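You operate a simulated robot arm through the tools that you are given. There is no shell and no other tool. Be economical: measure what you need, move in short steps, check, and stop when the job is done.

Carry out the task below with a simulated robot arm. There is one attempt and no reset: what you move stays moved.

JOB
Seat the box on the box plate, wipe the smear off, and return box and wipe. What is to be rubbed or washed off counts as gone when no trace of it is left.

It is judged by the outcome, as a careful person would: the job done as asked, and still so three seconds after it is handed in. It fails if anything else is knocked over, pushed out of place, dropped, spilled or broken.

ROBOT AND FRAMES
A 6-joint arm with a two-finger parallel gripper, fixed in place. Base frame: the origin is at the foot of the arm, x ahead of it, y to its left, z up; the work surface is at about z = 0.004. Readings come in m, rad, newtons and seconds.
With the tool pointing down near the work surface it reaches from about 0.14 to 0.58 m from the base axis. Its first joint turns from -1.152 to 1.152 rad. Payload 2.1 kg.
The tool frame sits at the grasp point between the pads (the TCP): z along the fingers, y along the line on which they close. The tips reach 0.03 m beyond it. The gripper opens to 0.094 m. The fingers are 0.028 m wide and 0.01 m thick; the gripper's body (0.05 by 0.096 m) begins 0.055 m behind the TCP.
Orientation is that of the tool frame in the base frame, as [roll, pitch, yaw] about the fixed x, y, z axes, in that order (R = Rz(yaw) Ry(pitch) Rx(roll)). With the fingers straight down and closing along the base's y, the tool's x points along the base's -x, its y along +y and its z along -z.

CONTROLS
- The arm moves only by the tool play_rows. Its argument "motion" is a list of rows, each a list of 7 numbers: the shift along the tool's x, y, z in units of 40 mm (1.0 is 40 mm), then the turn, a rotation vector about the tool's x, y, z in units of 6 degrees (1.0 is 6 degrees), then the finger opening in m, from 0 to 0.094. In form: [[tx, ty, tz, rx, ry, rz, fingers], ...]. A call has 1 to 20 rows; each row shifts and turns the commanded pose from where the row before left it, along the tool's axes as they then stand. A call with a number of a shift or a turn outside -1 to 1 is refused whole. Rows are played at 5 a second. More than 0.05 m and 0.15 rad between two rows, or a gripper value outside its range, and nothing of the call is played. Where a pose cannot be reached the arm comes as near as it can. A force on the tool above 80 N (or 10 N above the force at the start of the call, whichever is more), or a blocked arm, ends the call early, and 0.2 s more pass. The fingers move at their own pace (about 0.072 m/s each) and stop on an object; they squeeze with about 22 N. The grip force told is the motor's: it shows also when the fingers shut on nothing. Time passes only in rows, and 0.2 s behind the last, so rows that do not move let the fingers close. It gives the time, the measured TCP pose, the force on the tool (base axes), the opening and the grip force at its end, in the units of the frame above (readings bear some noise), with the torque about the TCP (base axes, N m) and any sound that the robot's microphone picked up.
- Cameras (640 x 400 px; columns grow to the right, rows downward): "scene" is fixed at [0.0682, -0.3869, 0.4796]; the picture's right is [0.61, -0.79, 0.00], its down [-0.49, -0.38, -0.79] and it looks along [0.62, 0.48, -0.62] (base axes); focal length 364 px, centre (320, 200). "wrist" rides on the gripper at [0.076, 0.014, -0.102] in the tool frame; the picture's right is [-0.18, 0.98, 0.00], its down [-0.75, -0.14, -0.64] and it looks along [-0.63, -0.12, 0.77] (tool axes); focal length 243 px, centre (320, 200). There is no depth. A picture from a camera that has moved, and an enlarged one, comes with that camera's place and axes in the base frame and with its lens.
- snapshot(camera): a new picture of that camera. It takes no simulated time.
- inspect(camera, box): a new picture of the part [left, top, right, bottom] of that camera's present view, enlarged. It takes no simulated time.
- finish_job(): hands the job in; it is judged then, once.

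Work in short steps. Places have to be worked out from the pictures, the camera data and where the tool is seen: move nearer, look again, correct. Check each grasp and each placing, and mend what went wrong. You have 120 turns and 64 pictures in all, those below and enlarged ones among them. Open the gripper and draw the arm clear of the work before you hand the job in, unless the task says otherwise; then end with one line.

The tools are called after "Emit:" as a command line: name --pt "numbers of a row" for each row, then --argument value for the rest, lists and objects as JSON in quotes. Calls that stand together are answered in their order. play_rows: Moves the arm, as the interface text tells. Its arguments: {"type":"object","properties":{"motion":{"type":"array"}},"required":["motion"]} The other tools are called the same way: snapshot (camera) takes a picture; inspect (camera, box) takes an enlarged picture of a part of a camera's view; finish_job () hands the job in.

At the start:

```text
t: 0.0
tcp_pos: [0.2195, -0.1886, 0.2501]
tool_rot: [-3.141, -0.001, -3.141]
wrist_force: [-1.0, 0.0, -0.1]
wrist_torque: [0.0, -0.01, 0.0]
width: 0.0941
grasp_force: 0.0
```

scene: 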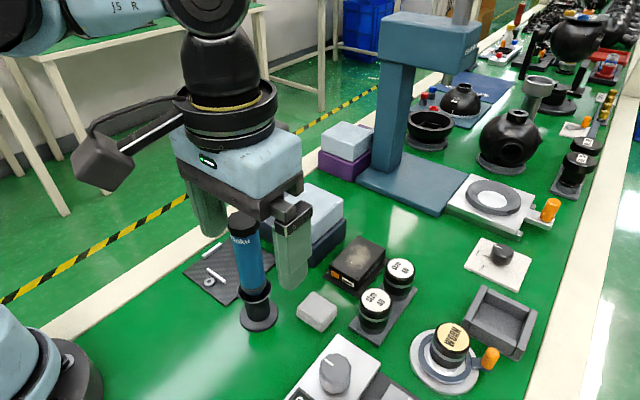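
wrist: 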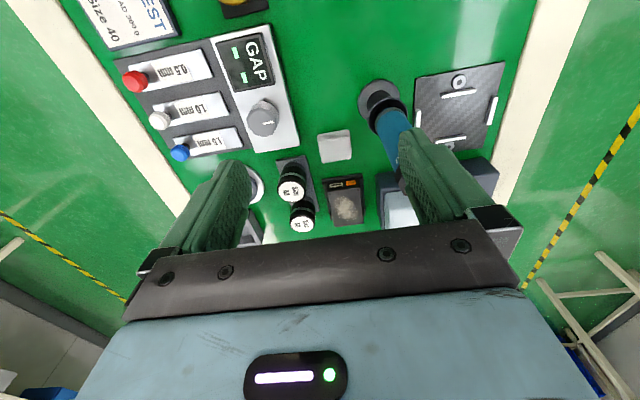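

The pictures show a dark box with a smear, a pale block (probably the wipe) and several plates. I'll look closer to tell which plate is which.

Emit:
inspect --camera "scene" --box '[160, 200, 420, 362]'

Emit:
inspect --camera "scene" --box '[380, 220, 600, 400]'

Emit:
inspect --camera "wrist" --box '[260, 50, 520, 240]'

```text
2.46 times, centred on (290, 281) of scene
camera zoom: at [0.0682, -0.3869, 0.4796], right [0.61, -0.79, 0.0], down [-0.49, -0.38, -0.79], along [0.62, 0.48, -0.62], focal length 896 px, centre (394, 1)
```

zoom: 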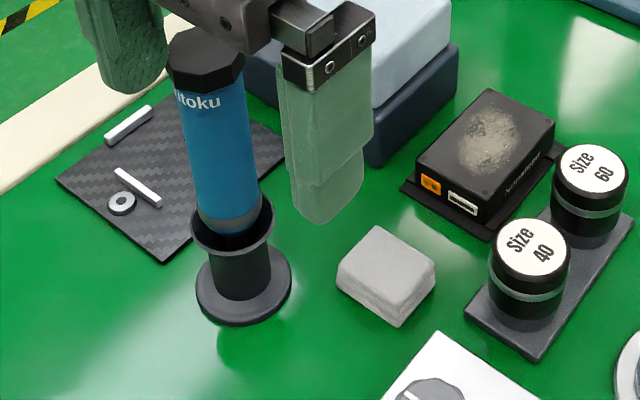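

```text
2.22 times, centred on (490, 310) of scene
camera zoom: at [0.0682, -0.3869, 0.4796], right [0.61, -0.79, 0.0], down [-0.49, -0.38, -0.79], along [0.62, 0.48, -0.62], focal length 809 px, centre (-58, -44)
```

zoom: 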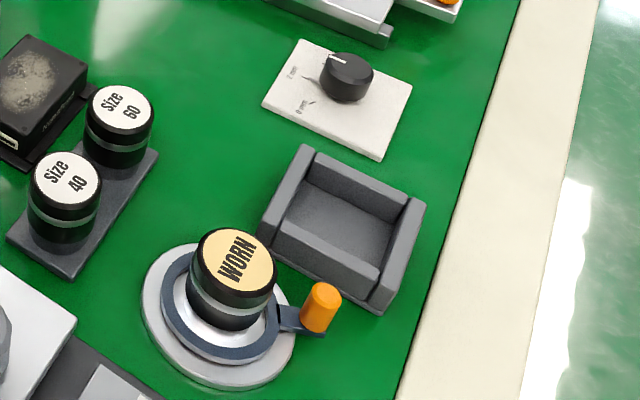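

```text
2.11 times, centred on (390, 145) of wrist
camera zoom: at [0.1437, -0.1744, 0.3535], right [0.18, 0.98, 0.0], down [0.75, -0.14, 0.64], along [0.63, -0.12, -0.77], focal length 511 px, centre (173, 316)
```

zoom: 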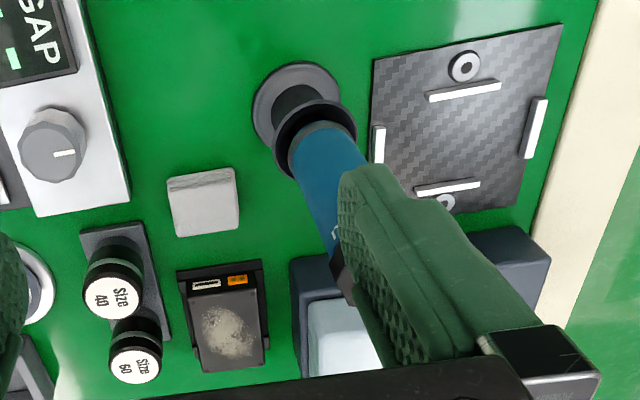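

The box sits on a low black tray around (0.42, -0.18). The carbon plate with four rails, around (0.31, -0.01), looks like the box plate. I'll zoom in on both for dimensions.

Emit:
inspect --camera "wrist" --box '[310, 120, 400, 240]'

Emit:
inspect --camera "scene" --box '[280, 220, 420, 350]'

Emit:
inspect --camera "scene" --box '[170, 180, 300, 340]'

```text
3.33 times, centred on (355, 180) of wrist
camera zoom: at [0.1437, -0.1744, 0.3535], right [0.18, 0.98, 0.0], down [0.75, -0.14, 0.64], along [0.63, -0.12, -0.77], focal length 809 px, centre (203, 267)
```

zoom: 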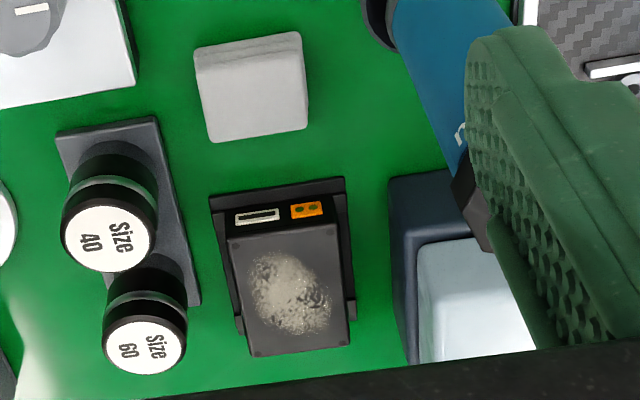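

```text
3.08 times, centred on (350, 285) of scene
camera zoom: at [0.0682, -0.3869, 0.4796], right [0.61, -0.79, 0.0], down [-0.49, -0.38, -0.79], along [0.62, 0.48, -0.62], focal length 1120 px, centre (228, -62)
```

zoom: 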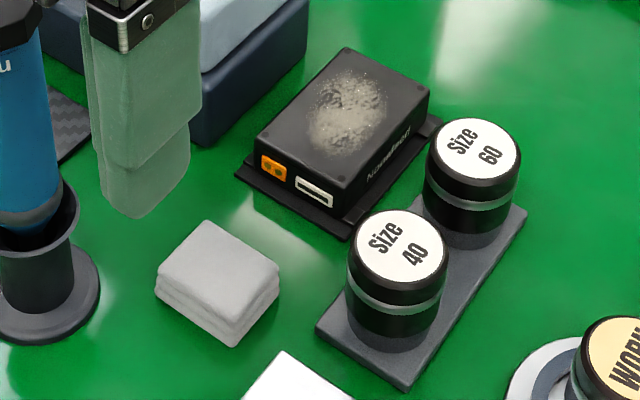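

```text
2.50 times, centred on (235, 260) of scene
camera zoom: at [0.0682, -0.3869, 0.4796], right [0.61, -0.79, 0.0], down [-0.49, -0.38, -0.79], along [0.62, 0.48, -0.62], focal length 910 px, centre (532, 50)
```

zoom: 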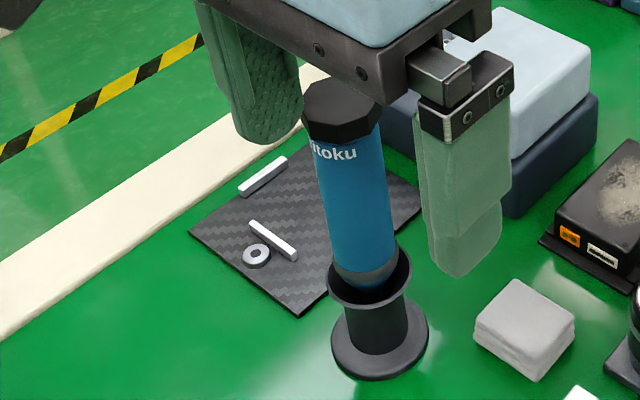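

Triangulating from the two views, the box is about 0.087 x 0.055 m. Its centre is near (0.437, -0.182), its top is at z≈0.029, and its long side runs along x. I'll move above it with the fingers partly open and check.

Emit:
play_rows --pt "-0.906 0.0275 0.417 0 0 0 0.07" --pt "-0.906 0.0275 0.417 0 0 0 0.07" --pt "-0.906 0.0275 0.417 0 0 0 0.07" --pt "-0.906 0.0275 0.417 0 0 0 0.07" --pt "-0.906 0.0275 0.417 0 0 0 0.07" --pt "-0.906 0.0275 0.417 0 0 0 0.07" --pt "0 0 0 0 0 0 0.07"

Emit:
snapshot --camera "wrist"

Emit:
snapshot --camera "scene"

```text
t: 1.6
tcp_pos: [0.4368, -0.1817, 0.1504]
tool_rot: [-3.141, 0.001, -3.141]
wrist_force: [-0.4, 0.0, 0.6]
wrist_torque: [-0.02, 0.02, 0.0]
width: 0.0702
grasp_force: 0.0
```

```text
55 pictures are left
camera wrist: at [0.3613, -0.1676, 0.2529], right [0.18, 0.98, 0.0], down [0.75, -0.14, 0.64], along [0.63, -0.12, -0.77], focal length 243 px, centre (320, 200)
```

wrist: 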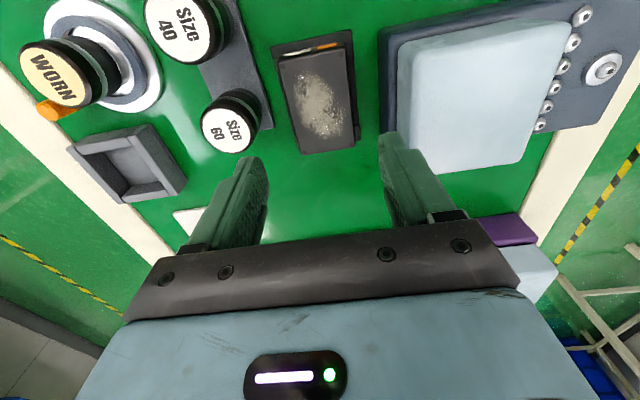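

```text
54 pictures are left
```

scene: 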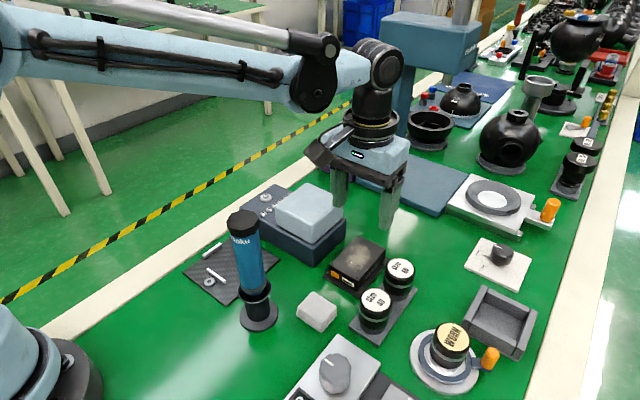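

The box centre checks out at (0.438, -0.182). I'll go straight down to TCP z≈0.043, with the tips just above the tray lips, and close.

Emit:
play_rows --pt "-0.03 0 0.9 0 0 0 0.07" --pt "0 0 0.9 0 0 0 0.07" --pt "0 0 0.5 0 0 0 0.07" --pt "0 0 0.38 0 0 0 0.07" --pt "0 0 0 0 0 0 0.07" --pt "0 0 0 0 0 0 0.045" --pt "0 0 0 0 0 0 0.045" --pt "0 0 0 0 0 0 0.045"

Emit:
snapshot --camera "wrist"

Emit:
inspect --camera "scene" --box '[280, 180, 440, 320]'

```text
t: 3.4
tcp_pos: [0.4392, -0.1815, 0.0436]
tool_rot: [-3.141, 0.0, 3.141]
wrist_force: [-0.1, -0.7, 0.6]
wrist_torque: [0.01, 0.03, -0.01]
width: 0.0576
grasp_force: 22.2
```

```text
53 pictures are left
camera wrist: at [0.3627, -0.167, 0.1468], right [0.18, 0.98, 0.0], down [0.75, -0.14, 0.64], along [0.63, -0.12, -0.77], focal length 243 px, centre (320, 200)
```

wrist: 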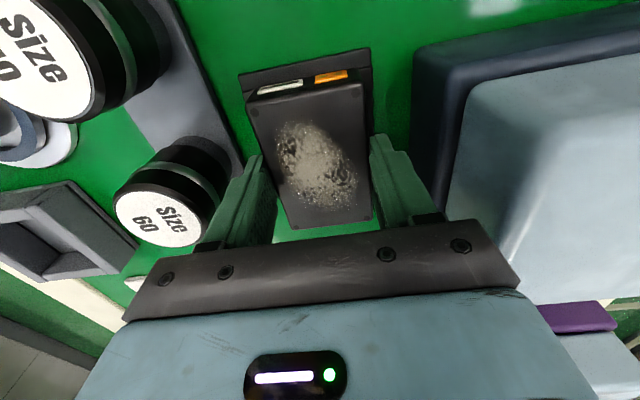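

```text
2.86 times, centred on (360, 250) of scene
camera zoom: at [0.0682, -0.3869, 0.4796], right [0.61, -0.79, 0.0], down [-0.49, -0.38, -0.79], along [0.62, 0.48, -0.62], focal length 1040 px, centre (206, 57)
```

zoom: 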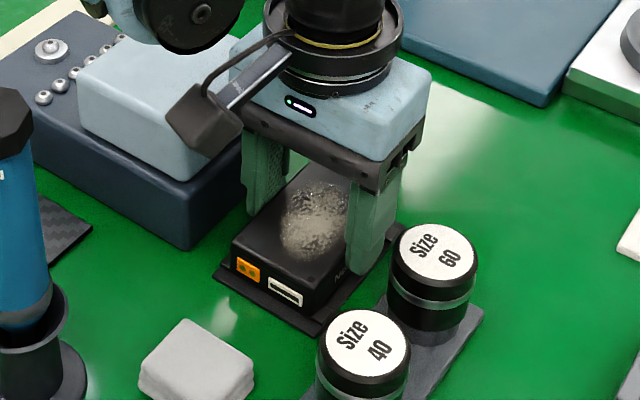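

The box is gripped at 0.0576 m wide, and the place-back TCP is (0.439, -0.1815, 0.0436). I'll lift it straight up gently and check the tray.

Emit:
play_rows --pt "0 0 -0.25 0 0 0 0.045" --pt "0 0 -0.75 0 0 0 0.045" --pt "0 0 -1 0 0 0 0.045" --pt "0 0 -1 0 0 0 0.045" --pt "0 0 -1 0 0 0 0.045" --pt "0 0 0 0 0 0 0.045"

Emit:
snapshot --camera "wrist"

Emit:
inspect --camera "scene" --box '[290, 140, 450, 320]'

```text
t: 4.8
tcp_pos: [0.4366, -0.1858, 0.2029]
tool_rot: [-3.141, -0.001, -3.14]
wrist_force: [0.3, -0.2, -1.1]
wrist_torque: [-0.02, -0.03, 0.0]
width: 0.0574
grasp_force: 22.4
```

```text
51 pictures are left
camera wrist: at [0.3609, -0.1708, 0.3061], right [0.18, 0.98, 0.0], down [0.75, -0.14, 0.64], along [0.63, -0.12, -0.77], focal length 243 px, centre (320, 200)
```

wrist: 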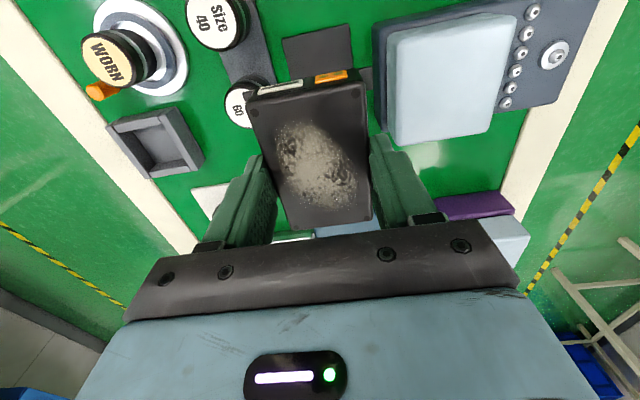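

```text
2.22 times, centred on (370, 230) of scene
camera zoom: at [0.0682, -0.3869, 0.4796], right [0.61, -0.79, 0.0], down [-0.49, -0.38, -0.79], along [0.62, 0.48, -0.62], focal length 809 px, centre (209, 133)
```

zoom: 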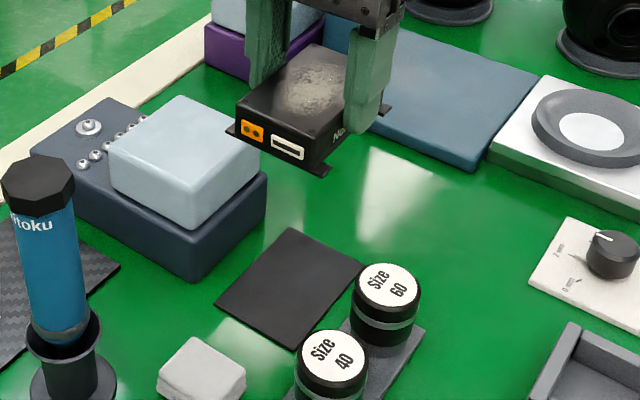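

The box has a thin flange around its base, and its home is a plain black pad. I need the flange size against the rails' pocket, so I'll zoom in.

Emit:
inspect --camera "scene" --box '[335, 150, 395, 190]'

Emit:
inspect --camera "scene" --box '[180, 230, 290, 310]'

Emit:
inspect --camera "wrist" --box '[230, 20, 400, 240]'

```text
10.00 times, centred on (365, 170) of scene
camera zoom: at [0.0682, -0.3869, 0.4796], right [0.61, -0.79, 0.0], down [-0.49, -0.38, -0.79], along [0.62, 0.48, -0.62], focal length 3639 px, centre (-130, 500)
```

zoom: 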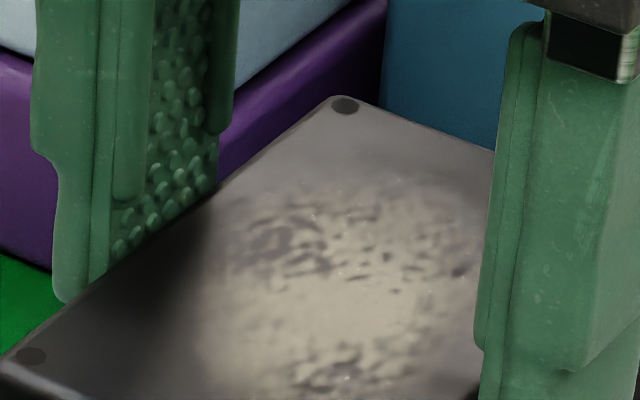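

```text
5.00 times, centred on (235, 270) of scene
camera zoom: at [0.0682, -0.3869, 0.4796], right [0.61, -0.79, 0.0], down [-0.49, -0.38, -0.79], along [0.62, 0.48, -0.62], focal length 1820 px, centre (745, -150)
```

zoom: 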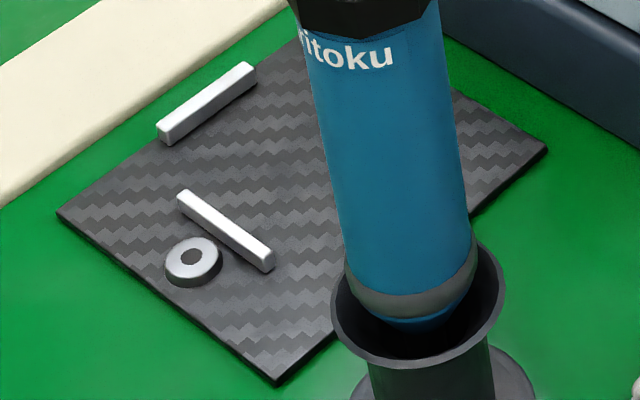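

```text
1.82 times, centred on (315, 130) of wrist
camera zoom: at [0.3609, -0.1708, 0.3061], right [0.18, 0.98, 0.0], down [0.75, -0.14, 0.64], along [0.63, -0.12, -0.77], focal length 441 px, centre (329, 327)
```

zoom: 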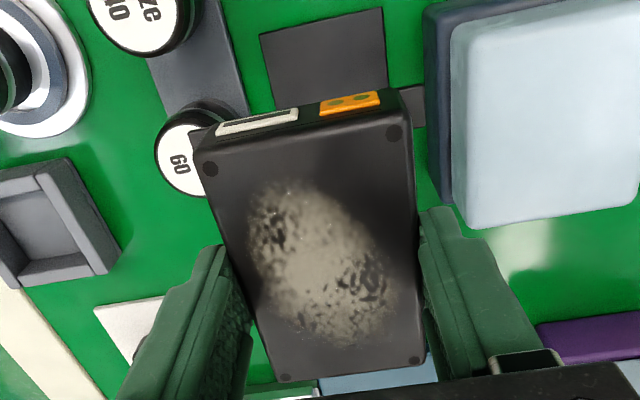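

Flange tabs stick out at the box's corners, and the rails look sized to locate the body between them. I'll raise the box and carry it high to a vantage beside the plate to measure the rails.

Emit:
play_rows --pt "0 0 -0.83 0 0 0 0.045" --pt "0 0 -0.83 0 0 0 0.045" --pt "0 0 -0.83 0 0 0 0.045" --pt "0.49 0.914 0 0 0 0 0.045" --pt "0.49 0.914 0 0 0 0 0.045" --pt "0.49 0.914 0 0 0 0 0.045" --pt "0.49 0.914 0 0 0 0 0.045" --pt "0.49 0.914 0 0 0 0 0.045" --pt "0.49 0.914 0 0 0 0 0.045" --pt "0.49 0.914 0 0 0 0 0.045" --pt "0 0 0 0 0 0 0.045"

Emit:
snapshot --camera "wrist"

Emit:
snapshot --camera "scene"

```text
t: 7.2
tcp_pos: [0.3001, 0.0725, 0.3018]
tool_rot: [-3.141, -0.001, 3.141]
wrist_force: [-0.1, 0.2, -0.6]
wrist_torque: [0.0, 0.02, -0.03]
width: 0.0574
grasp_force: 21.6
```

```text
46 pictures are left
camera wrist: at [0.2251, 0.0876, 0.404], right [0.18, 0.98, 0.0], down [0.75, -0.14, 0.64], along [0.63, -0.12, -0.77], focal length 243 px, centre (320, 200)
```

wrist: 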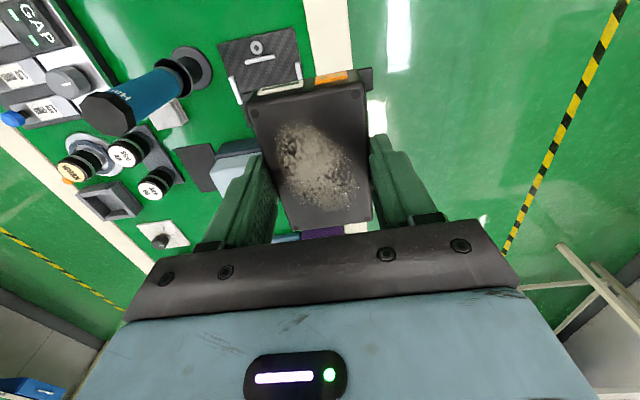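

```text
45 pictures are left
```

scene: 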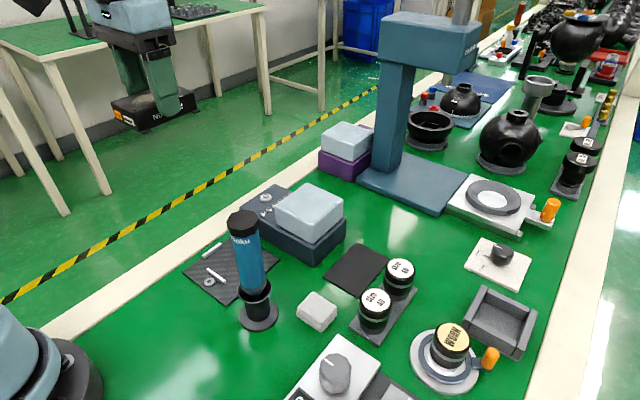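

The box hides part of the plate. I'll shift a bit more sideways, and meanwhile look at the box's flange from the scene camera.

Emit:
inspect --camera "scene" --box '[95, 70, 205, 140]'

Emit:
play_rows --pt "0.5 0.8 0 0 0 0 0.045" --pt "0.5 0.8 0 0 0 0 0.045" --pt "0 0 0 0 0 0 0.045"

Emit:
inspect --camera "wrist" --box '[130, 0, 290, 150]'

```text
5.71 times, centred on (150, 105) of scene
camera zoom: at [0.0682, -0.3868, 0.4796], right [0.61, -0.79, 0.0], down [-0.49, -0.38, -0.79], along [0.62, 0.48, -0.62], focal length 2080 px, centre (1291, 743)
```

zoom: 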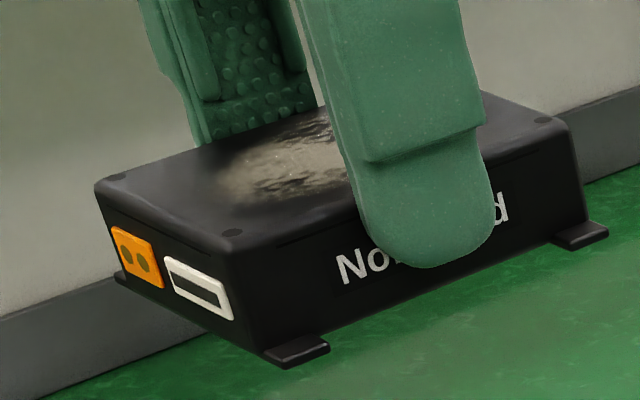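

```text
t: 8.0
tcp_pos: [0.2615, 0.138, 0.3029]
tool_rot: [3.141, -0.001, 3.141]
wrist_force: [0.3, -0.6, -1.6]
wrist_torque: [0.01, -0.03, -0.02]
width: 0.0575
grasp_force: 21.5
```

```text
2.67 times, centred on (210, 75) of wrist
camera zoom: at [0.1853, 0.1528, 0.4041], right [0.18, 0.98, 0.0], down [0.75, -0.14, 0.64], along [0.63, -0.12, -0.77], focal length 647 px, centre (613, 533)
```

zoom: 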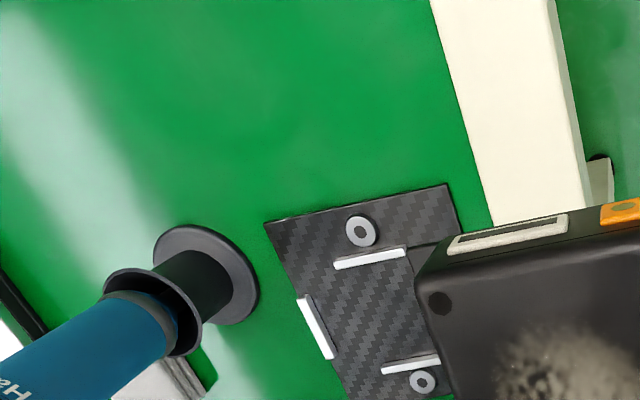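

The rails give a pocket centred near (0.3105, -0.0105), about 0.062 m in x and 0.093 m in y, so the box must be turned 90°. I'll turn it up here so that the camera ends on the +y side, away from the tall blue tool.

Emit:
play_rows --pt "0 0 0 0 0 1 0.045" --pt "0 0 0 0 0 1 0.045" --pt "0 0 0 0 0 1 0.045" --pt "0 0 0 0 0 1 0.045" --pt "0 0 0 0 0 1 0.045" --pt "0 0 0 0 0 1 0.045" --pt "0 0 0 0 0 1 0.045" --pt "0 0 0 0 0 1 0.045" --pt "0 0 0 0 0 1 0.045" --pt "0 0 0 0 0 1 0.045" --pt "0 0 0 0 0 1 0.045" --pt "0 0 0 0 0 1 0.045" --pt "0 0 0 0 0 1 0.045" --pt "0 0 0 0 0 1 0.045" --pt "0 0 0 0 0 1 0.045" --pt "0 0 0 0 0 0 0.045"

Emit:
snapshot --camera "wrist"

```text
t: 11.4
tcp_pos: [0.2603, 0.1368, 0.3028]
tool_rot: [-3.141, 0.001, 1.569]
wrist_force: [-0.4, 0.8, -1.1]
wrist_torque: [-0.01, -0.03, 0.01]
width: 0.0574
grasp_force: 21.9
```

```text
42 pictures are left
camera wrist: at [0.2753, 0.2137, 0.4057], right [0.98, -0.19, 0.0], down [-0.14, -0.75, 0.64], along [-0.12, -0.63, -0.77], focal length 243 px, centre (320, 200)
```

wrist: 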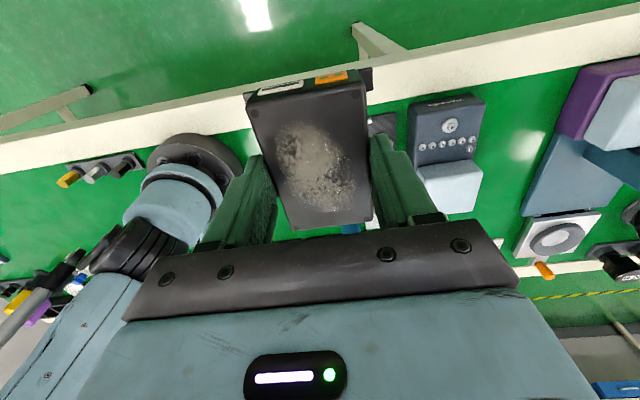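

Rotation is done (yaw 1.569). Now I'll move over the plate centre and descend to z≈0.12 for a visual check.

Emit:
play_rows --pt "-0.92 0.31 0 0 0 0 0.045" --pt "-0.92 0.31 0 0 0 0 0.045" --pt "-0.92 0.31 0 0 0 0 0.045" --pt "-0.92 0.31 0 0 0 0 0.045" --pt "0 0 0.92 0 0 0 0.045" --pt "0 0 0.92 0 0 0 0.045" --pt "0 0 0.92 0 0 0 0.045" --pt "0 0 0.92 0 0 0 0.045" --pt "0 0 0.9 0 0 0 0.045" --pt "0 0 0 0 0 0 0.045"

Emit:
snapshot --camera "wrist"

Emit:
inspect --camera "scene" --box '[150, 170, 310, 310]'

```text
t: 13.6
tcp_pos: [0.3111, -0.0102, 0.1177]
tool_rot: [3.14, 0.001, 1.57]
wrist_force: [0.5, 0.3, -2.3]
wrist_torque: [0.03, 0.0, -0.01]
width: 0.0575
grasp_force: 22.1
```

```text
41 pictures are left
camera wrist: at [0.3254, 0.0666, 0.2217], right [0.98, -0.18, 0.0], down [-0.14, -0.75, 0.64], along [-0.12, -0.63, -0.77], focal length 243 px, centre (320, 200)
```

wrist: 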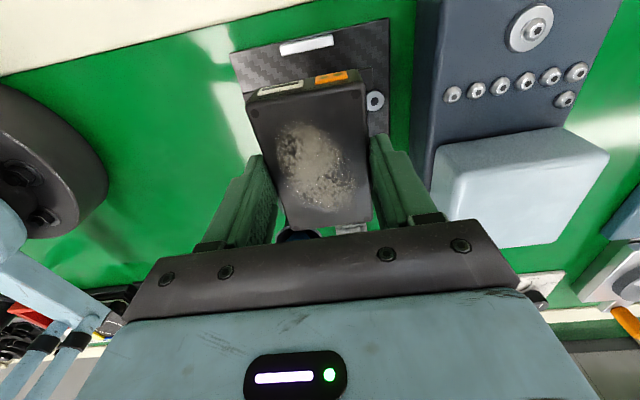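

```text
2.86 times, centred on (230, 240) of scene
camera zoom: at [0.0681, -0.3869, 0.4796], right [0.61, -0.79, 0.0], down [-0.49, -0.38, -0.79], along [0.62, 0.48, -0.62], focal length 1040 px, centre (577, 86)
```

zoom: 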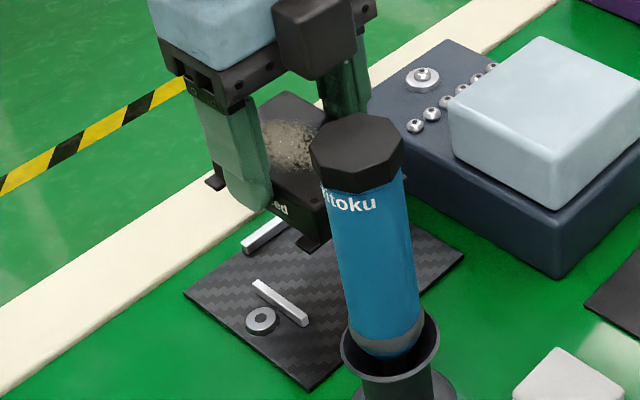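

Alignment looks plausible. I'll lower until the box bottom is about 8 mm above the rails, then compare box and rails directly.

Emit:
play_rows --pt "0 0 0.75 0 0 0 0.045" --pt "0 0 0.72 0 0 0 0.045" --pt "0 0 0 0 0 0 0.045"

Emit:
inspect --camera "wrist" --box '[200, 0, 440, 250]'

Emit:
inspect --camera "scene" --box '[180, 210, 280, 310]'

```text
t: 14.4
tcp_pos: [0.3089, -0.0107, 0.0602]
tool_rot: [3.141, -0.001, 1.571]
wrist_force: [-0.3, 0.5, -1.6]
wrist_torque: [-0.02, 0.03, -0.02]
width: 0.0574
grasp_force: 21.6
```

```text
1.60 times, centred on (320, 125) of wrist
camera zoom: at [0.3249, 0.0665, 0.1618], right [0.98, -0.18, 0.0], down [-0.14, -0.75, 0.64], along [-0.12, -0.63, -0.77], focal length 388 px, centre (320, 320)
```

zoom: 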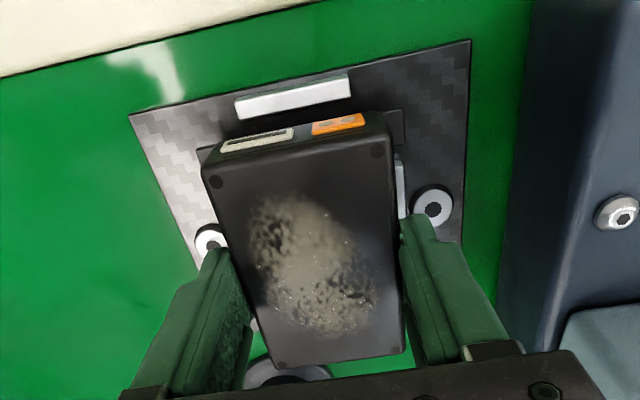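

```text
4.00 times, centred on (230, 260) of scene
camera zoom: at [0.0681, -0.3869, 0.4796], right [0.61, -0.79, 0.0], down [-0.49, -0.38, -0.79], along [0.62, 0.48, -0.62], focal length 1456 px, centre (680, -40)
```

zoom: 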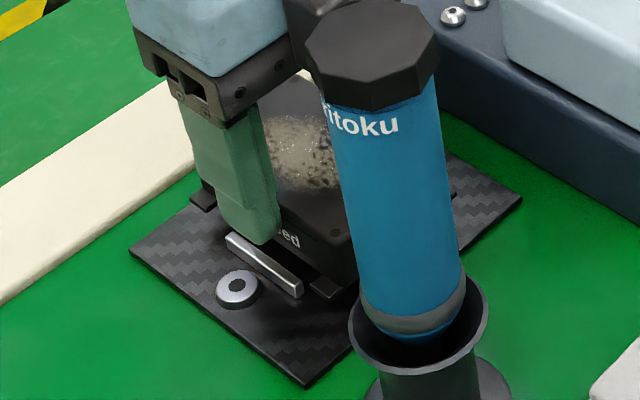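

The measured box edges sit centred between the rails, with gaps of about 2–3 mm in x and 3–6 mm in y. I'll lower in small steps and watch the force.

Emit:
play_rows --pt "0 0 0.15 0 0 0 0.045" --pt "0 0 0.1 0 0 0 0.045" --pt "0 0 0.05 0 0 0 0.045" --pt "0 0 0 0 0 0 0.045"

Emit:
inspect --camera "scene" --box '[180, 210, 280, 310]'

```text
t: 15.4
tcp_pos: [0.3101, -0.0104, 0.0488]
tool_rot: [-3.14, -0.001, 1.571]
wrist_force: [-0.5, -0.2, -2.0]
wrist_torque: [0.01, 0.03, 0.01]
width: 0.0574
grasp_force: 22.2
```

```text
4.00 times, centred on (230, 260) of scene
camera zoom: at [0.0682, -0.3869, 0.4796], right [0.61, -0.79, 0.0], down [-0.49, -0.38, -0.79], along [0.62, 0.48, -0.62], focal length 1456 px, centre (680, -40)
```

zoom: 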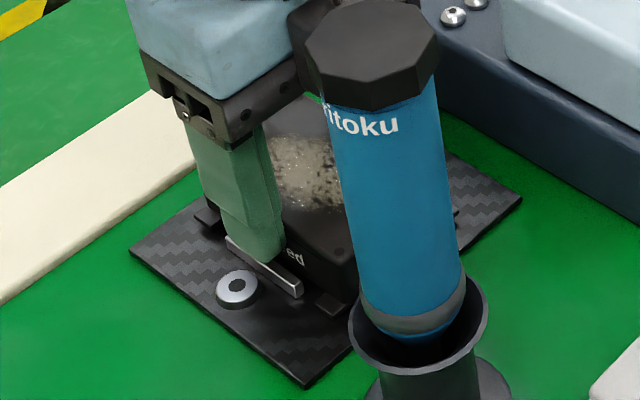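

The box is still a few mm up, with no contact force. I'll continue down in 1 mm steps.

Emit:
play_rows --pt "0 0 0.03 0 0 0 0.045" --pt "0 0 0.025 0 0 0 0.045" --pt "0 0 0.025 0 0 0 0.045" --pt "0 0 0 0 0 0 0.045"

Emit:
inspect --camera "scene" --box '[200, 240, 260, 290]'

```text
t: 16.4
tcp_pos: [0.3101, -0.0089, 0.0452]
tool_rot: [-3.141, 0.0, 1.57]
wrist_force: [0.1, 0.4, -0.8]
wrist_torque: [-0.01, -0.03, -0.02]
width: 0.0573
grasp_force: 22.0
```

```text
8.00 times, centred on (230, 265) of scene
camera zoom: at [0.0682, -0.3869, 0.4796], right [0.61, -0.79, 0.0], down [-0.49, -0.38, -0.79], along [0.62, 0.48, -0.62], focal length 2912 px, centre (1040, -320)
```

zoom: 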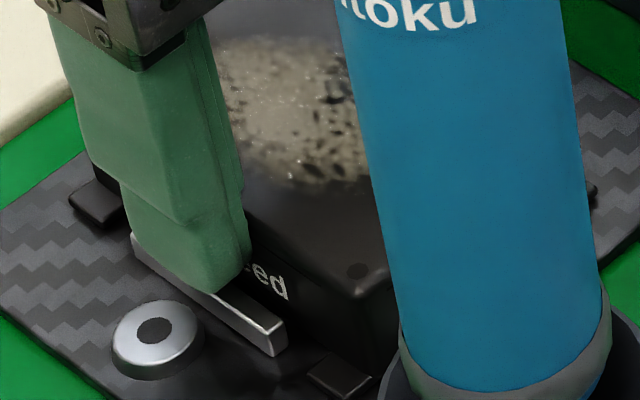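

Nearly seated, with the tabs just above the plate. I'll go down in finer steps.

Emit:
play_rows --pt "0 0 0.02 0 0 0 0.045" --pt "0 0 0.02 0 0 0 0.045" --pt "0 0 0 0 0 0 0.045"

```text
t: 17.2
tcp_pos: [0.3093, -0.0105, 0.0441]
tool_rot: [3.14, -0.002, 1.57]
wrist_force: [-3.9, 3.8, 18.6]
wrist_torque: [0.06, 0.13, -0.03]
width: 0.0579
grasp_force: 22.0
```

Contact at 18 N, so it's down. I'll release, rise straight up and check the seating.

Emit:
play_rows --pt "0 0 -0.015 0 0 0 0.045" --pt "0 0 0 0 0 0 0.07" --pt "0 0 0 0 0 0 0.07" --pt "0 0 -0.5 0 0 0 0.07" --pt "0 0 -1 0 0 0 0.07" --pt "0 0 -1 0 0 0 0.07" --pt "0 0 0 0 0 0 0.07"

Emit:
inspect --camera "wrist" --box '[200, 0, 440, 250]'

Emit:
inspect --camera "scene" --box '[180, 210, 280, 310]'

```text
t: 18.8
tcp_pos: [0.3141, -0.0081, 0.1437]
tool_rot: [3.141, 0.0, 1.572]
wrist_force: [-0.3, -0.4, -0.1]
wrist_torque: [0.01, -0.02, -0.01]
width: 0.0701
grasp_force: 0.0
```

```text
1.60 times, centred on (320, 125) of wrist
camera zoom: at [0.3274, 0.0686, 0.2478], right [0.98, -0.18, 0.0], down [-0.14, -0.75, 0.64], along [-0.12, -0.63, -0.77], focal length 388 px, centre (320, 320)
```

zoom: 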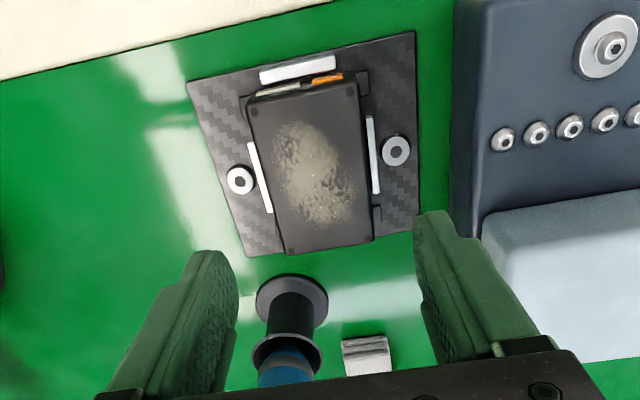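

```text
4.00 times, centred on (230, 260) of scene
camera zoom: at [0.0682, -0.3869, 0.4796], right [0.61, -0.79, 0.0], down [-0.49, -0.38, -0.79], along [0.62, 0.48, -0.62], focal length 1456 px, centre (680, -40)
```

zoom: 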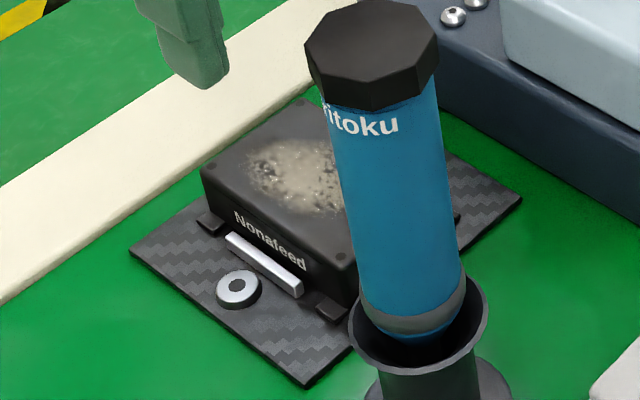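

The box is seated inside the rails. Next is the wipe near (0.3185, -0.184). To keep body and camera clear of the blue tool I'll grip it along x with yaw -90°. First I'll rise and turn.

Emit:
play_rows --pt "0 0 -1 0 0 0 0.08" --pt "0 0 -1 0 0 0 0.08" --pt "0 0 -1 0 0 0 0.08" --pt "0 0 -0.9 0 0 0 0.08" --pt "0 0 0 0 0 -1 0.08" --pt "0 0 0 0 0 -1 0.08" --pt "0 0 0 0 0 -1 0.08" --pt "0 0 0 0 0 -1 0.08" --pt "0 0 0 0 0 -1 0.08" --pt "0 0 0 0 0 -1 0.08" --pt "0 0 0 0 0 -1 0.08" --pt "0 0 0 0 0 -1 0.08" --pt "0 0 0 0 0 -1 0.08" --pt "0 0 0 0 0 -1 0.08" --pt "0 0 0 0 0 -1 0.08" --pt "0 0 0 0 0 -1 0.08" --pt "0 0 0 0 0 -1 0.08" --pt "0 0 0 0 0 -1 0.08" --pt "0 0 0 0 0 -1 0.08"

Emit:
play_rows --pt "0 0 0 0 0 -1 0.08" --pt "0 0 0 0 0 -1 0.08" --pt "0 0 0 0 0 -1 0.08" --pt "0 0 0 0 0 -1 0.08" --pt "0 0 0 0 0 -1 0.08" --pt "0 0 0 0 0 -1 0.08" --pt "0 0 0 0 0 -1 0.08" --pt "0 0 0 0 0 -1 0.08" --pt "0 0 0 0 0 -1 0.08" --pt "0 0 0 0 0 -1 0.08" --pt "0 0 0 0 0 -1 0.08" --pt "0 0 0 0 0 -1 0.08" --pt "0 0 0 0 0 -1 0.08" --pt "0 0 0 0 0 -1 0.08" --pt "0 0 0 0 0 -1 0.08" --pt "0 0 0 0 0 0 0.08"

```text
t: 22.8
tcp_pos: [0.3101, -0.0099, 0.301]
tool_rot: [3.142, 0.0, -3.14]
wrist_force: [0.0, -0.1, 0.3]
wrist_torque: [-0.02, 0.02, -0.02]
width: 0.0802
grasp_force: 0.0
```

```text
t: 26.2
tcp_pos: [0.31, -0.0082, 0.3004]
tool_rot: [-3.141, -0.001, -1.569]
wrist_force: [0.3, 0.0, -0.1]
wrist_torque: [0.03, -0.01, -0.03]
width: 0.0802
grasp_force: 0.0
```

Orientation reached. Now I'll move over the wipe, lower to z≈0.15 and look.

Emit:
play_rows --pt "0.87 -0.042 0 0 0 0 0.08" --pt "0.87 -0.042 0 0 0 0 0.08" --pt "0.87 -0.042 0 0 0 0 0.08" --pt "0.87 -0.042 0 0 0 0 0.08" --pt "0.87 -0.042 0 0 0 0 0.08" --pt "0 0 0.94 0 0 0 0.08" --pt "0 0 0.94 0 0 0 0.08" --pt "0 0 0.94 0 0 0 0.08" --pt "0 0 0.94 0 0 0 0.08" --pt "0 0 0 0 0 0 0.08"

Emit:
snapshot --camera "wrist"

Emit:
snapshot --camera "scene"

```text
t: 28.4
tcp_pos: [0.321, -0.1844, 0.1514]
tool_rot: [-3.14, 0.001, -1.572]
wrist_force: [0.7, 0.4, -0.3]
wrist_torque: [-0.01, -0.01, -0.01]
width: 0.0797
grasp_force: 0.2
```

```text
33 pictures are left
camera wrist: at [0.3064, -0.2606, 0.2539], right [-0.98, 0.18, 0.0], down [0.14, 0.75, 0.64], along [0.12, 0.63, -0.77], focal length 243 px, centre (320, 200)
```

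wrist: 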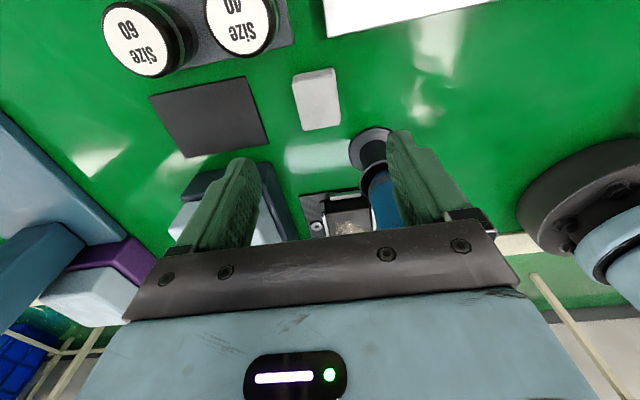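

```text
32 pictures are left
```

scene: 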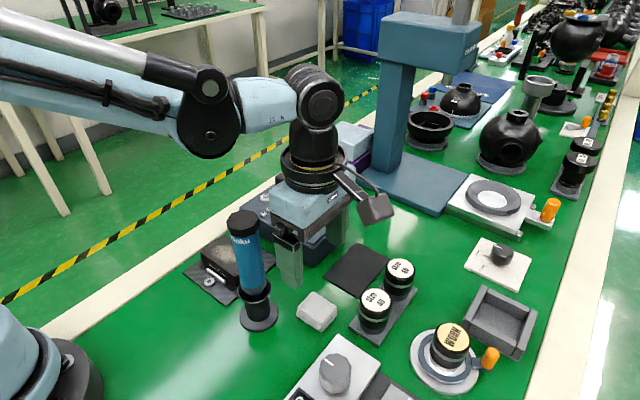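

The wipe is centred about 2 mm off the TCP, 0.0375 m along x and 0.047 m along y. I'll go down to TCP z≈0.043 and close on it.

Emit:
play_rows --pt "0.05 -0.05 0.9 0 0 0 0.065" --pt "0 0 0.9 0 0 0 0.065" --pt "0 0 0.6 0 0 0 0.065" --pt "0 0 0.3 0 0 0 0.065" --pt "0 0 0 0 0 0 0.065"

Emit:
inspect --camera "wrist" --box '[200, 0, 440, 250]'

Emit:
inspect --camera "scene" --box '[220, 180, 400, 340]'

```text
t: 29.6
tcp_pos: [0.3215, -0.1863, 0.041]
tool_rot: [-3.141, 0.001, -1.57]
wrist_force: [-0.5, -0.3, 0.5]
wrist_torque: [-0.02, -0.02, -0.03]
width: 0.0649
grasp_force: 0.1
```

```text
1.60 times, centred on (320, 125) of wrist
camera zoom: at [0.3083, -0.262, 0.1443], right [-0.98, 0.18, 0.0], down [0.14, 0.75, 0.64], along [0.12, 0.63, -0.77], focal length 388 px, centre (320, 320)
```

zoom: 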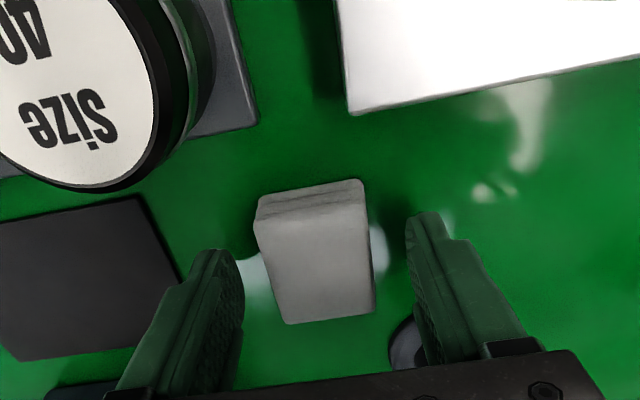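

```text
2.50 times, centred on (310, 260) of scene
camera zoom: at [0.0681, -0.3869, 0.4796], right [0.61, -0.79, 0.0], down [-0.49, -0.38, -0.79], along [0.62, 0.48, -0.62], focal length 910 px, centre (345, 50)
```

zoom: 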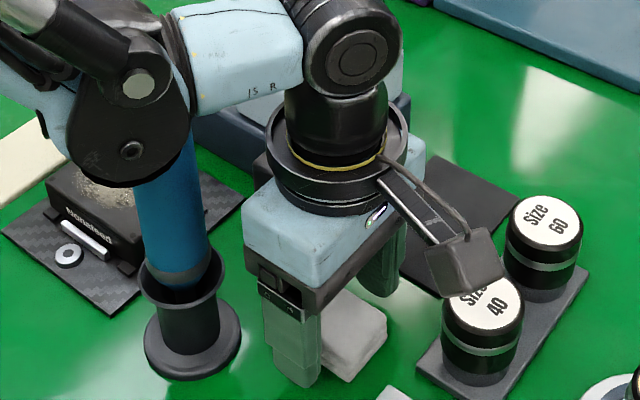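

The wipe lies between the fingers, about 3 mm toward the +x finger. I'll nudge +x and close.

Emit:
play_rows --pt "0 -0.08 0 0 0 0 0.065" --pt "0 0 0 0 0 0 0.05" --pt "0 0 0 0 0 0 0.03" --pt "0 0 0 0 0 0 0.025" --pt "0 0 0 0 0 0 0.025"

Emit:
inspect --camera "wrist" --box '[200, 0, 440, 250]'

```text
t: 30.8
tcp_pos: [0.3245, -0.1857, 0.0415]
tool_rot: [-3.141, -0.001, -1.572]
wrist_force: [0.3, 0.1, 0.1]
wrist_torque: [0.01, 0.01, 0.04]
width: 0.0387
grasp_force: 22.5
```

```text
1.60 times, centred on (320, 125) of wrist
camera zoom: at [0.3109, -0.2619, 0.1453], right [-0.98, 0.18, 0.0], down [0.14, 0.75, 0.64], along [0.12, 0.63, -0.77], focal length 388 px, centre (320, 320)
```

zoom: 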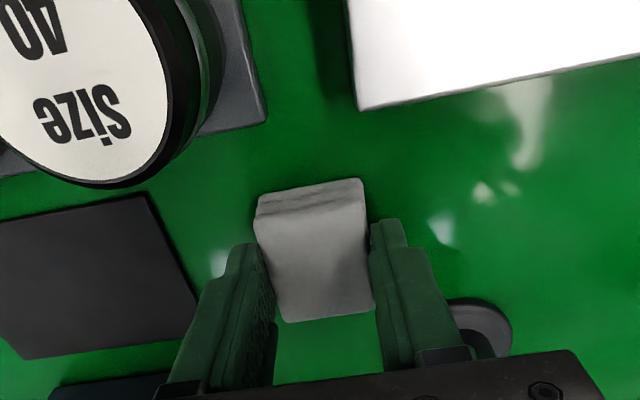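

The wipe is gripped (0.0387 m), and its home TCP is about (0.3237, -0.186, 0.0415) at yaw -90°. I'll lift straight up to z≈0.30 and check the scene.

Emit:
play_rows --pt "0 0 -0.3 0 0 0 0.025" --pt "0 0 -0.7 0 0 0 0.025" --pt "0 0 -0.9 0 0 0 0.025" --pt "0 0 -0.9 0 0 0 0.025" --pt "0 0 -0.9 0 0 0 0.025" --pt "0 0 -0.9 0 0 0 0.025" --pt "0 0 -0.9 0 0 0 0.025" --pt "0 0 -0.95 0 0 0 0.025" --pt "0 0 0 0 0 0 0.025"

Emit:
snapshot --camera "scene"

```text
t: 32.8
tcp_pos: [0.3225, -0.1848, 0.3012]
tool_rot: [-3.141, 0.0, -1.57]
wrist_force: [0.0, -0.6, 0.5]
wrist_torque: [0.02, -0.01, -0.02]
width: 0.0387
grasp_force: 22.2
```

```text
28 pictures are left
```

scene: 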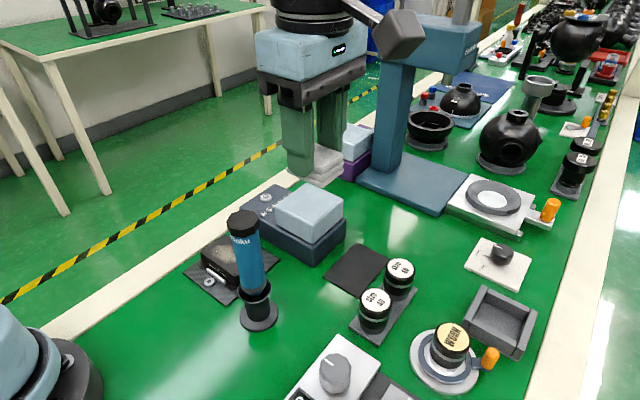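

The tool and everything else are undisturbed. I'll turn back to yaw 180° and carry the wipe high over the box.

Emit:
play_rows --pt "0 0 0 0 0 1 0.025" --pt "0 0 0 0 0 1 0.025" --pt "0 0 0 0 0 1 0.025" --pt "0 0 0 0 0 1 0.025" --pt "0 0 0 0 0 1 0.025" --pt "0 0 0 0 0 1 0.025" --pt "0 0 0 0 0 1 0.025" --pt "0 0 0 0 0 1 0.025" --pt "0 0 0 0 0 1 0.025" --pt "0 0 0 0 0 1 0.025" --pt "0 0 0 0 0 1 0.025" --pt "0 0 0 0 0 1 0.025" --pt "0 0 0 0 0 1 0.025" --pt "0 0 0 0 0 1 0.025" --pt "0 0 0 0 0 1 0.025" --pt "0.066 0.88 0 0 0 0 0.025" --pt "0.066 0.88 0 0 0 0 0.025" --pt "0.066 0.88 0 0 0 0 0.025" --pt "0.066 0.88 0 0 0 0 0.025" --pt "0.066 0.88 0 0 0 0 0.025"

Emit:
play_rows --pt "0 0 0.9 0 0 0 0.025" --pt "0 0 0.9 0 0 0 0.025" --pt "0 0 0.9 0 0 0 0.025" --pt "0 0 0.9 0 0 0 0.025" --pt "0 0 0.9 0 0 0 0.025" --pt "0 0 0 0 0 0 0.025"

Emit:
snapshot --camera "wrist"

Emit:
inspect --camera "scene" --box '[170, 170, 310, 310]'

```text
t: 37.0
tcp_pos: [0.3104, -0.0082, 0.3013]
tool_rot: [-3.141, 0.0, 3.14]
wrist_force: [0.8, 0.6, 0.5]
wrist_torque: [-0.03, 0.0, 0.0]
width: 0.0389
grasp_force: 21.8
```

```text
t: 38.4
tcp_pos: [0.3086, -0.0084, 0.118]
tool_rot: [3.14, 0.0, 3.14]
wrist_force: [-0.1, -0.4, 0.3]
wrist_torque: [-0.01, -0.02, -0.02]
width: 0.0388
grasp_force: 21.9
```

```text
27 pictures are left
camera wrist: at [0.2334, 0.0067, 0.2211], right [0.18, 0.98, 0.0], down [0.75, -0.14, 0.64], along [0.63, -0.12, -0.77], focal length 243 px, centre (320, 200)
```

wrist: 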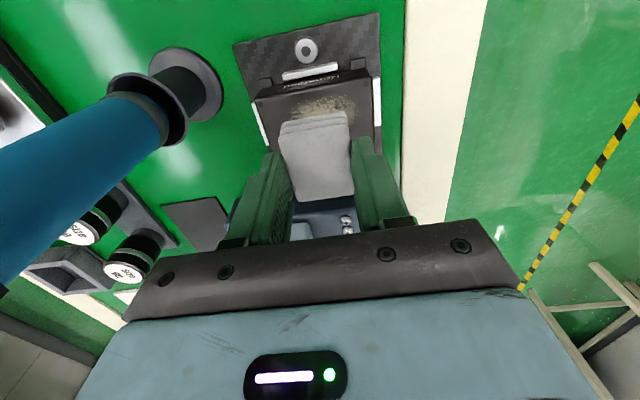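

```text
2.86 times, centred on (240, 240) of scene
camera zoom: at [0.0681, -0.3869, 0.4796], right [0.61, -0.79, 0.0], down [-0.49, -0.38, -0.79], along [0.62, 0.48, -0.62], focal length 1040 px, centre (549, 86)
```

zoom: 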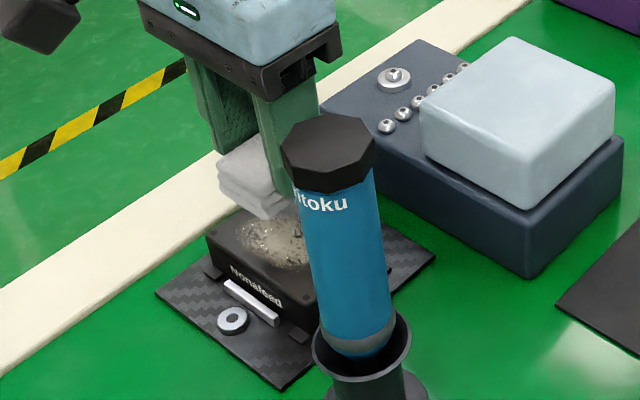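

The wipe hangs right over the smear. I'll lower to just above the top (contact expected at TCP≈0.0675), then step down gently.

Emit:
play_rows --pt "0 0 0.7 0 0 0 0.025" --pt "0 0 0.45 0 0 0 0.025" --pt "0 0 0.03 0 0 0 0.025" --pt "0 0 0.03 0 0 0 0.025" --pt "0 0 0 0 0 0 0.025"

```text
t: 39.6
tcp_pos: [0.3105, -0.009, 0.0702]
tool_rot: [3.139, 0.0, 3.141]
wrist_force: [-3.7, 5.2, 29.4]
wrist_torque: [0.17, 0.16, 0.01]
width: 0.0391
grasp_force: 21.9
```

Contact already at 29 N. I'll ease off a little and read again.

Emit:
play_rows --pt "0 0 -0.018 0 0 0 0.025" --pt "0 0 0 0 0 0 0.025"

```text
t: 40.2
tcp_pos: [0.3106, -0.0105, 0.0713]
tool_rot: [-3.139, 0.0, 3.139]
wrist_force: [-0.3, -0.1, -0.2]
wrist_torque: [0.02, -0.01, 0.01]
width: 0.0389
grasp_force: 22.4
```

Just off contact now. I'll press about 0.4 mm and start short strokes: first along y (box long axis), small amplitude.

Emit:
play_rows --pt "0 0 0.011 0 0 0 0.025" --pt "0 0.2 0 0 0 0 0.025" --pt "0 0.2 0 0 0 0 0.025" --pt "0 0 0 0 0 0 0.025"

Emit:
inspect --camera "scene" --box '[180, 200, 290, 300]'

```text
t: 41.2
tcp_pos: [0.3111, 0.0069, 0.0717]
tool_rot: [-3.142, 0.0, 3.139]
wrist_force: [0.0, 0.0, -0.3]
wrist_torque: [0.02, -0.01, -0.01]
width: 0.039
grasp_force: 21.8
```

```text
4.00 times, centred on (235, 250) of scene
camera zoom: at [0.0682, -0.3869, 0.4796], right [0.61, -0.79, 0.0], down [-0.49, -0.38, -0.79], along [0.62, 0.48, -0.62], focal length 1456 px, centre (660, 0)
```

zoom: 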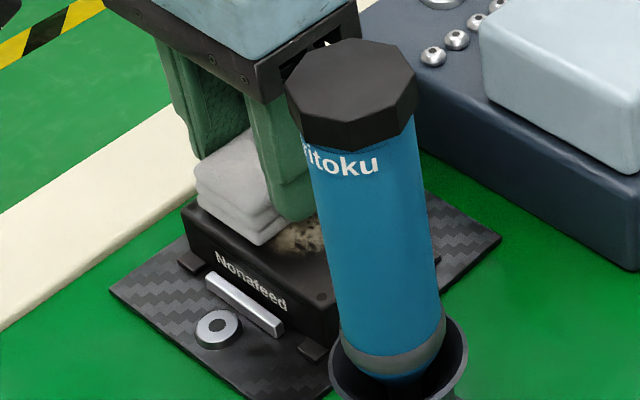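

No contact force yet, so I'll press further in tiny steps while stroking back.

Emit:
play_rows --pt "0 0 0.01 0 0 0 0.025" --pt "0 -0.15 0 0 0 0 0.025" --pt "0 -0.15 0 0 0 0 0.025" --pt "0 0 0 0 0 0 0.025"

```text
t: 42.2
tcp_pos: [0.3101, -0.0057, 0.0703]
tool_rot: [3.141, 0.0, -3.14]
wrist_force: [0.1, -0.1, 0.1]
wrist_torque: [0.02, 0.01, 0.02]
width: 0.039
grasp_force: 22.0
```

Still no force; the wipe may have slid up slightly in the grip on first contact. I'll press in further small steps.

Emit:
play_rows --pt "0 0 0.015 0 0 0 0.025" --pt "0 0 0 0 0 0 0.025"

Emit:
inspect --camera "wrist" --box '[220, 20, 400, 220]'

```text
t: 42.8
tcp_pos: [0.3106, -0.0059, 0.0698]
tool_rot: [3.141, 0.0, -3.141]
wrist_force: [-1.1, -1.7, 9.4]
wrist_torque: [-0.05, 0.03, 0.01]
width: 0.0389
grasp_force: 22.1
```

```text
2.00 times, centred on (310, 120) of wrist
camera zoom: at [0.2351, 0.0096, 0.1736], right [0.18, 0.98, 0.0], down [0.75, -0.14, 0.64], along [0.63, -0.12, -0.77], focal length 485 px, centre (340, 360)
```

zoom: 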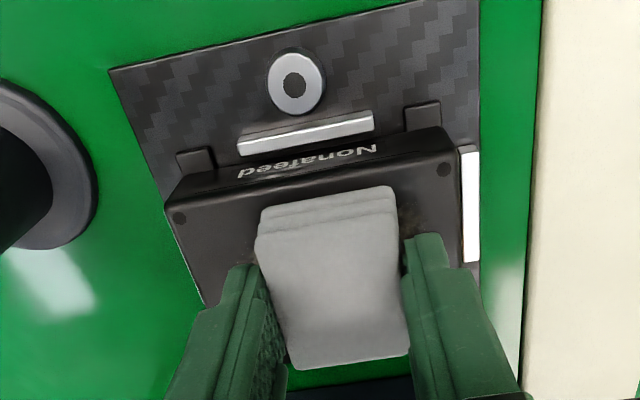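

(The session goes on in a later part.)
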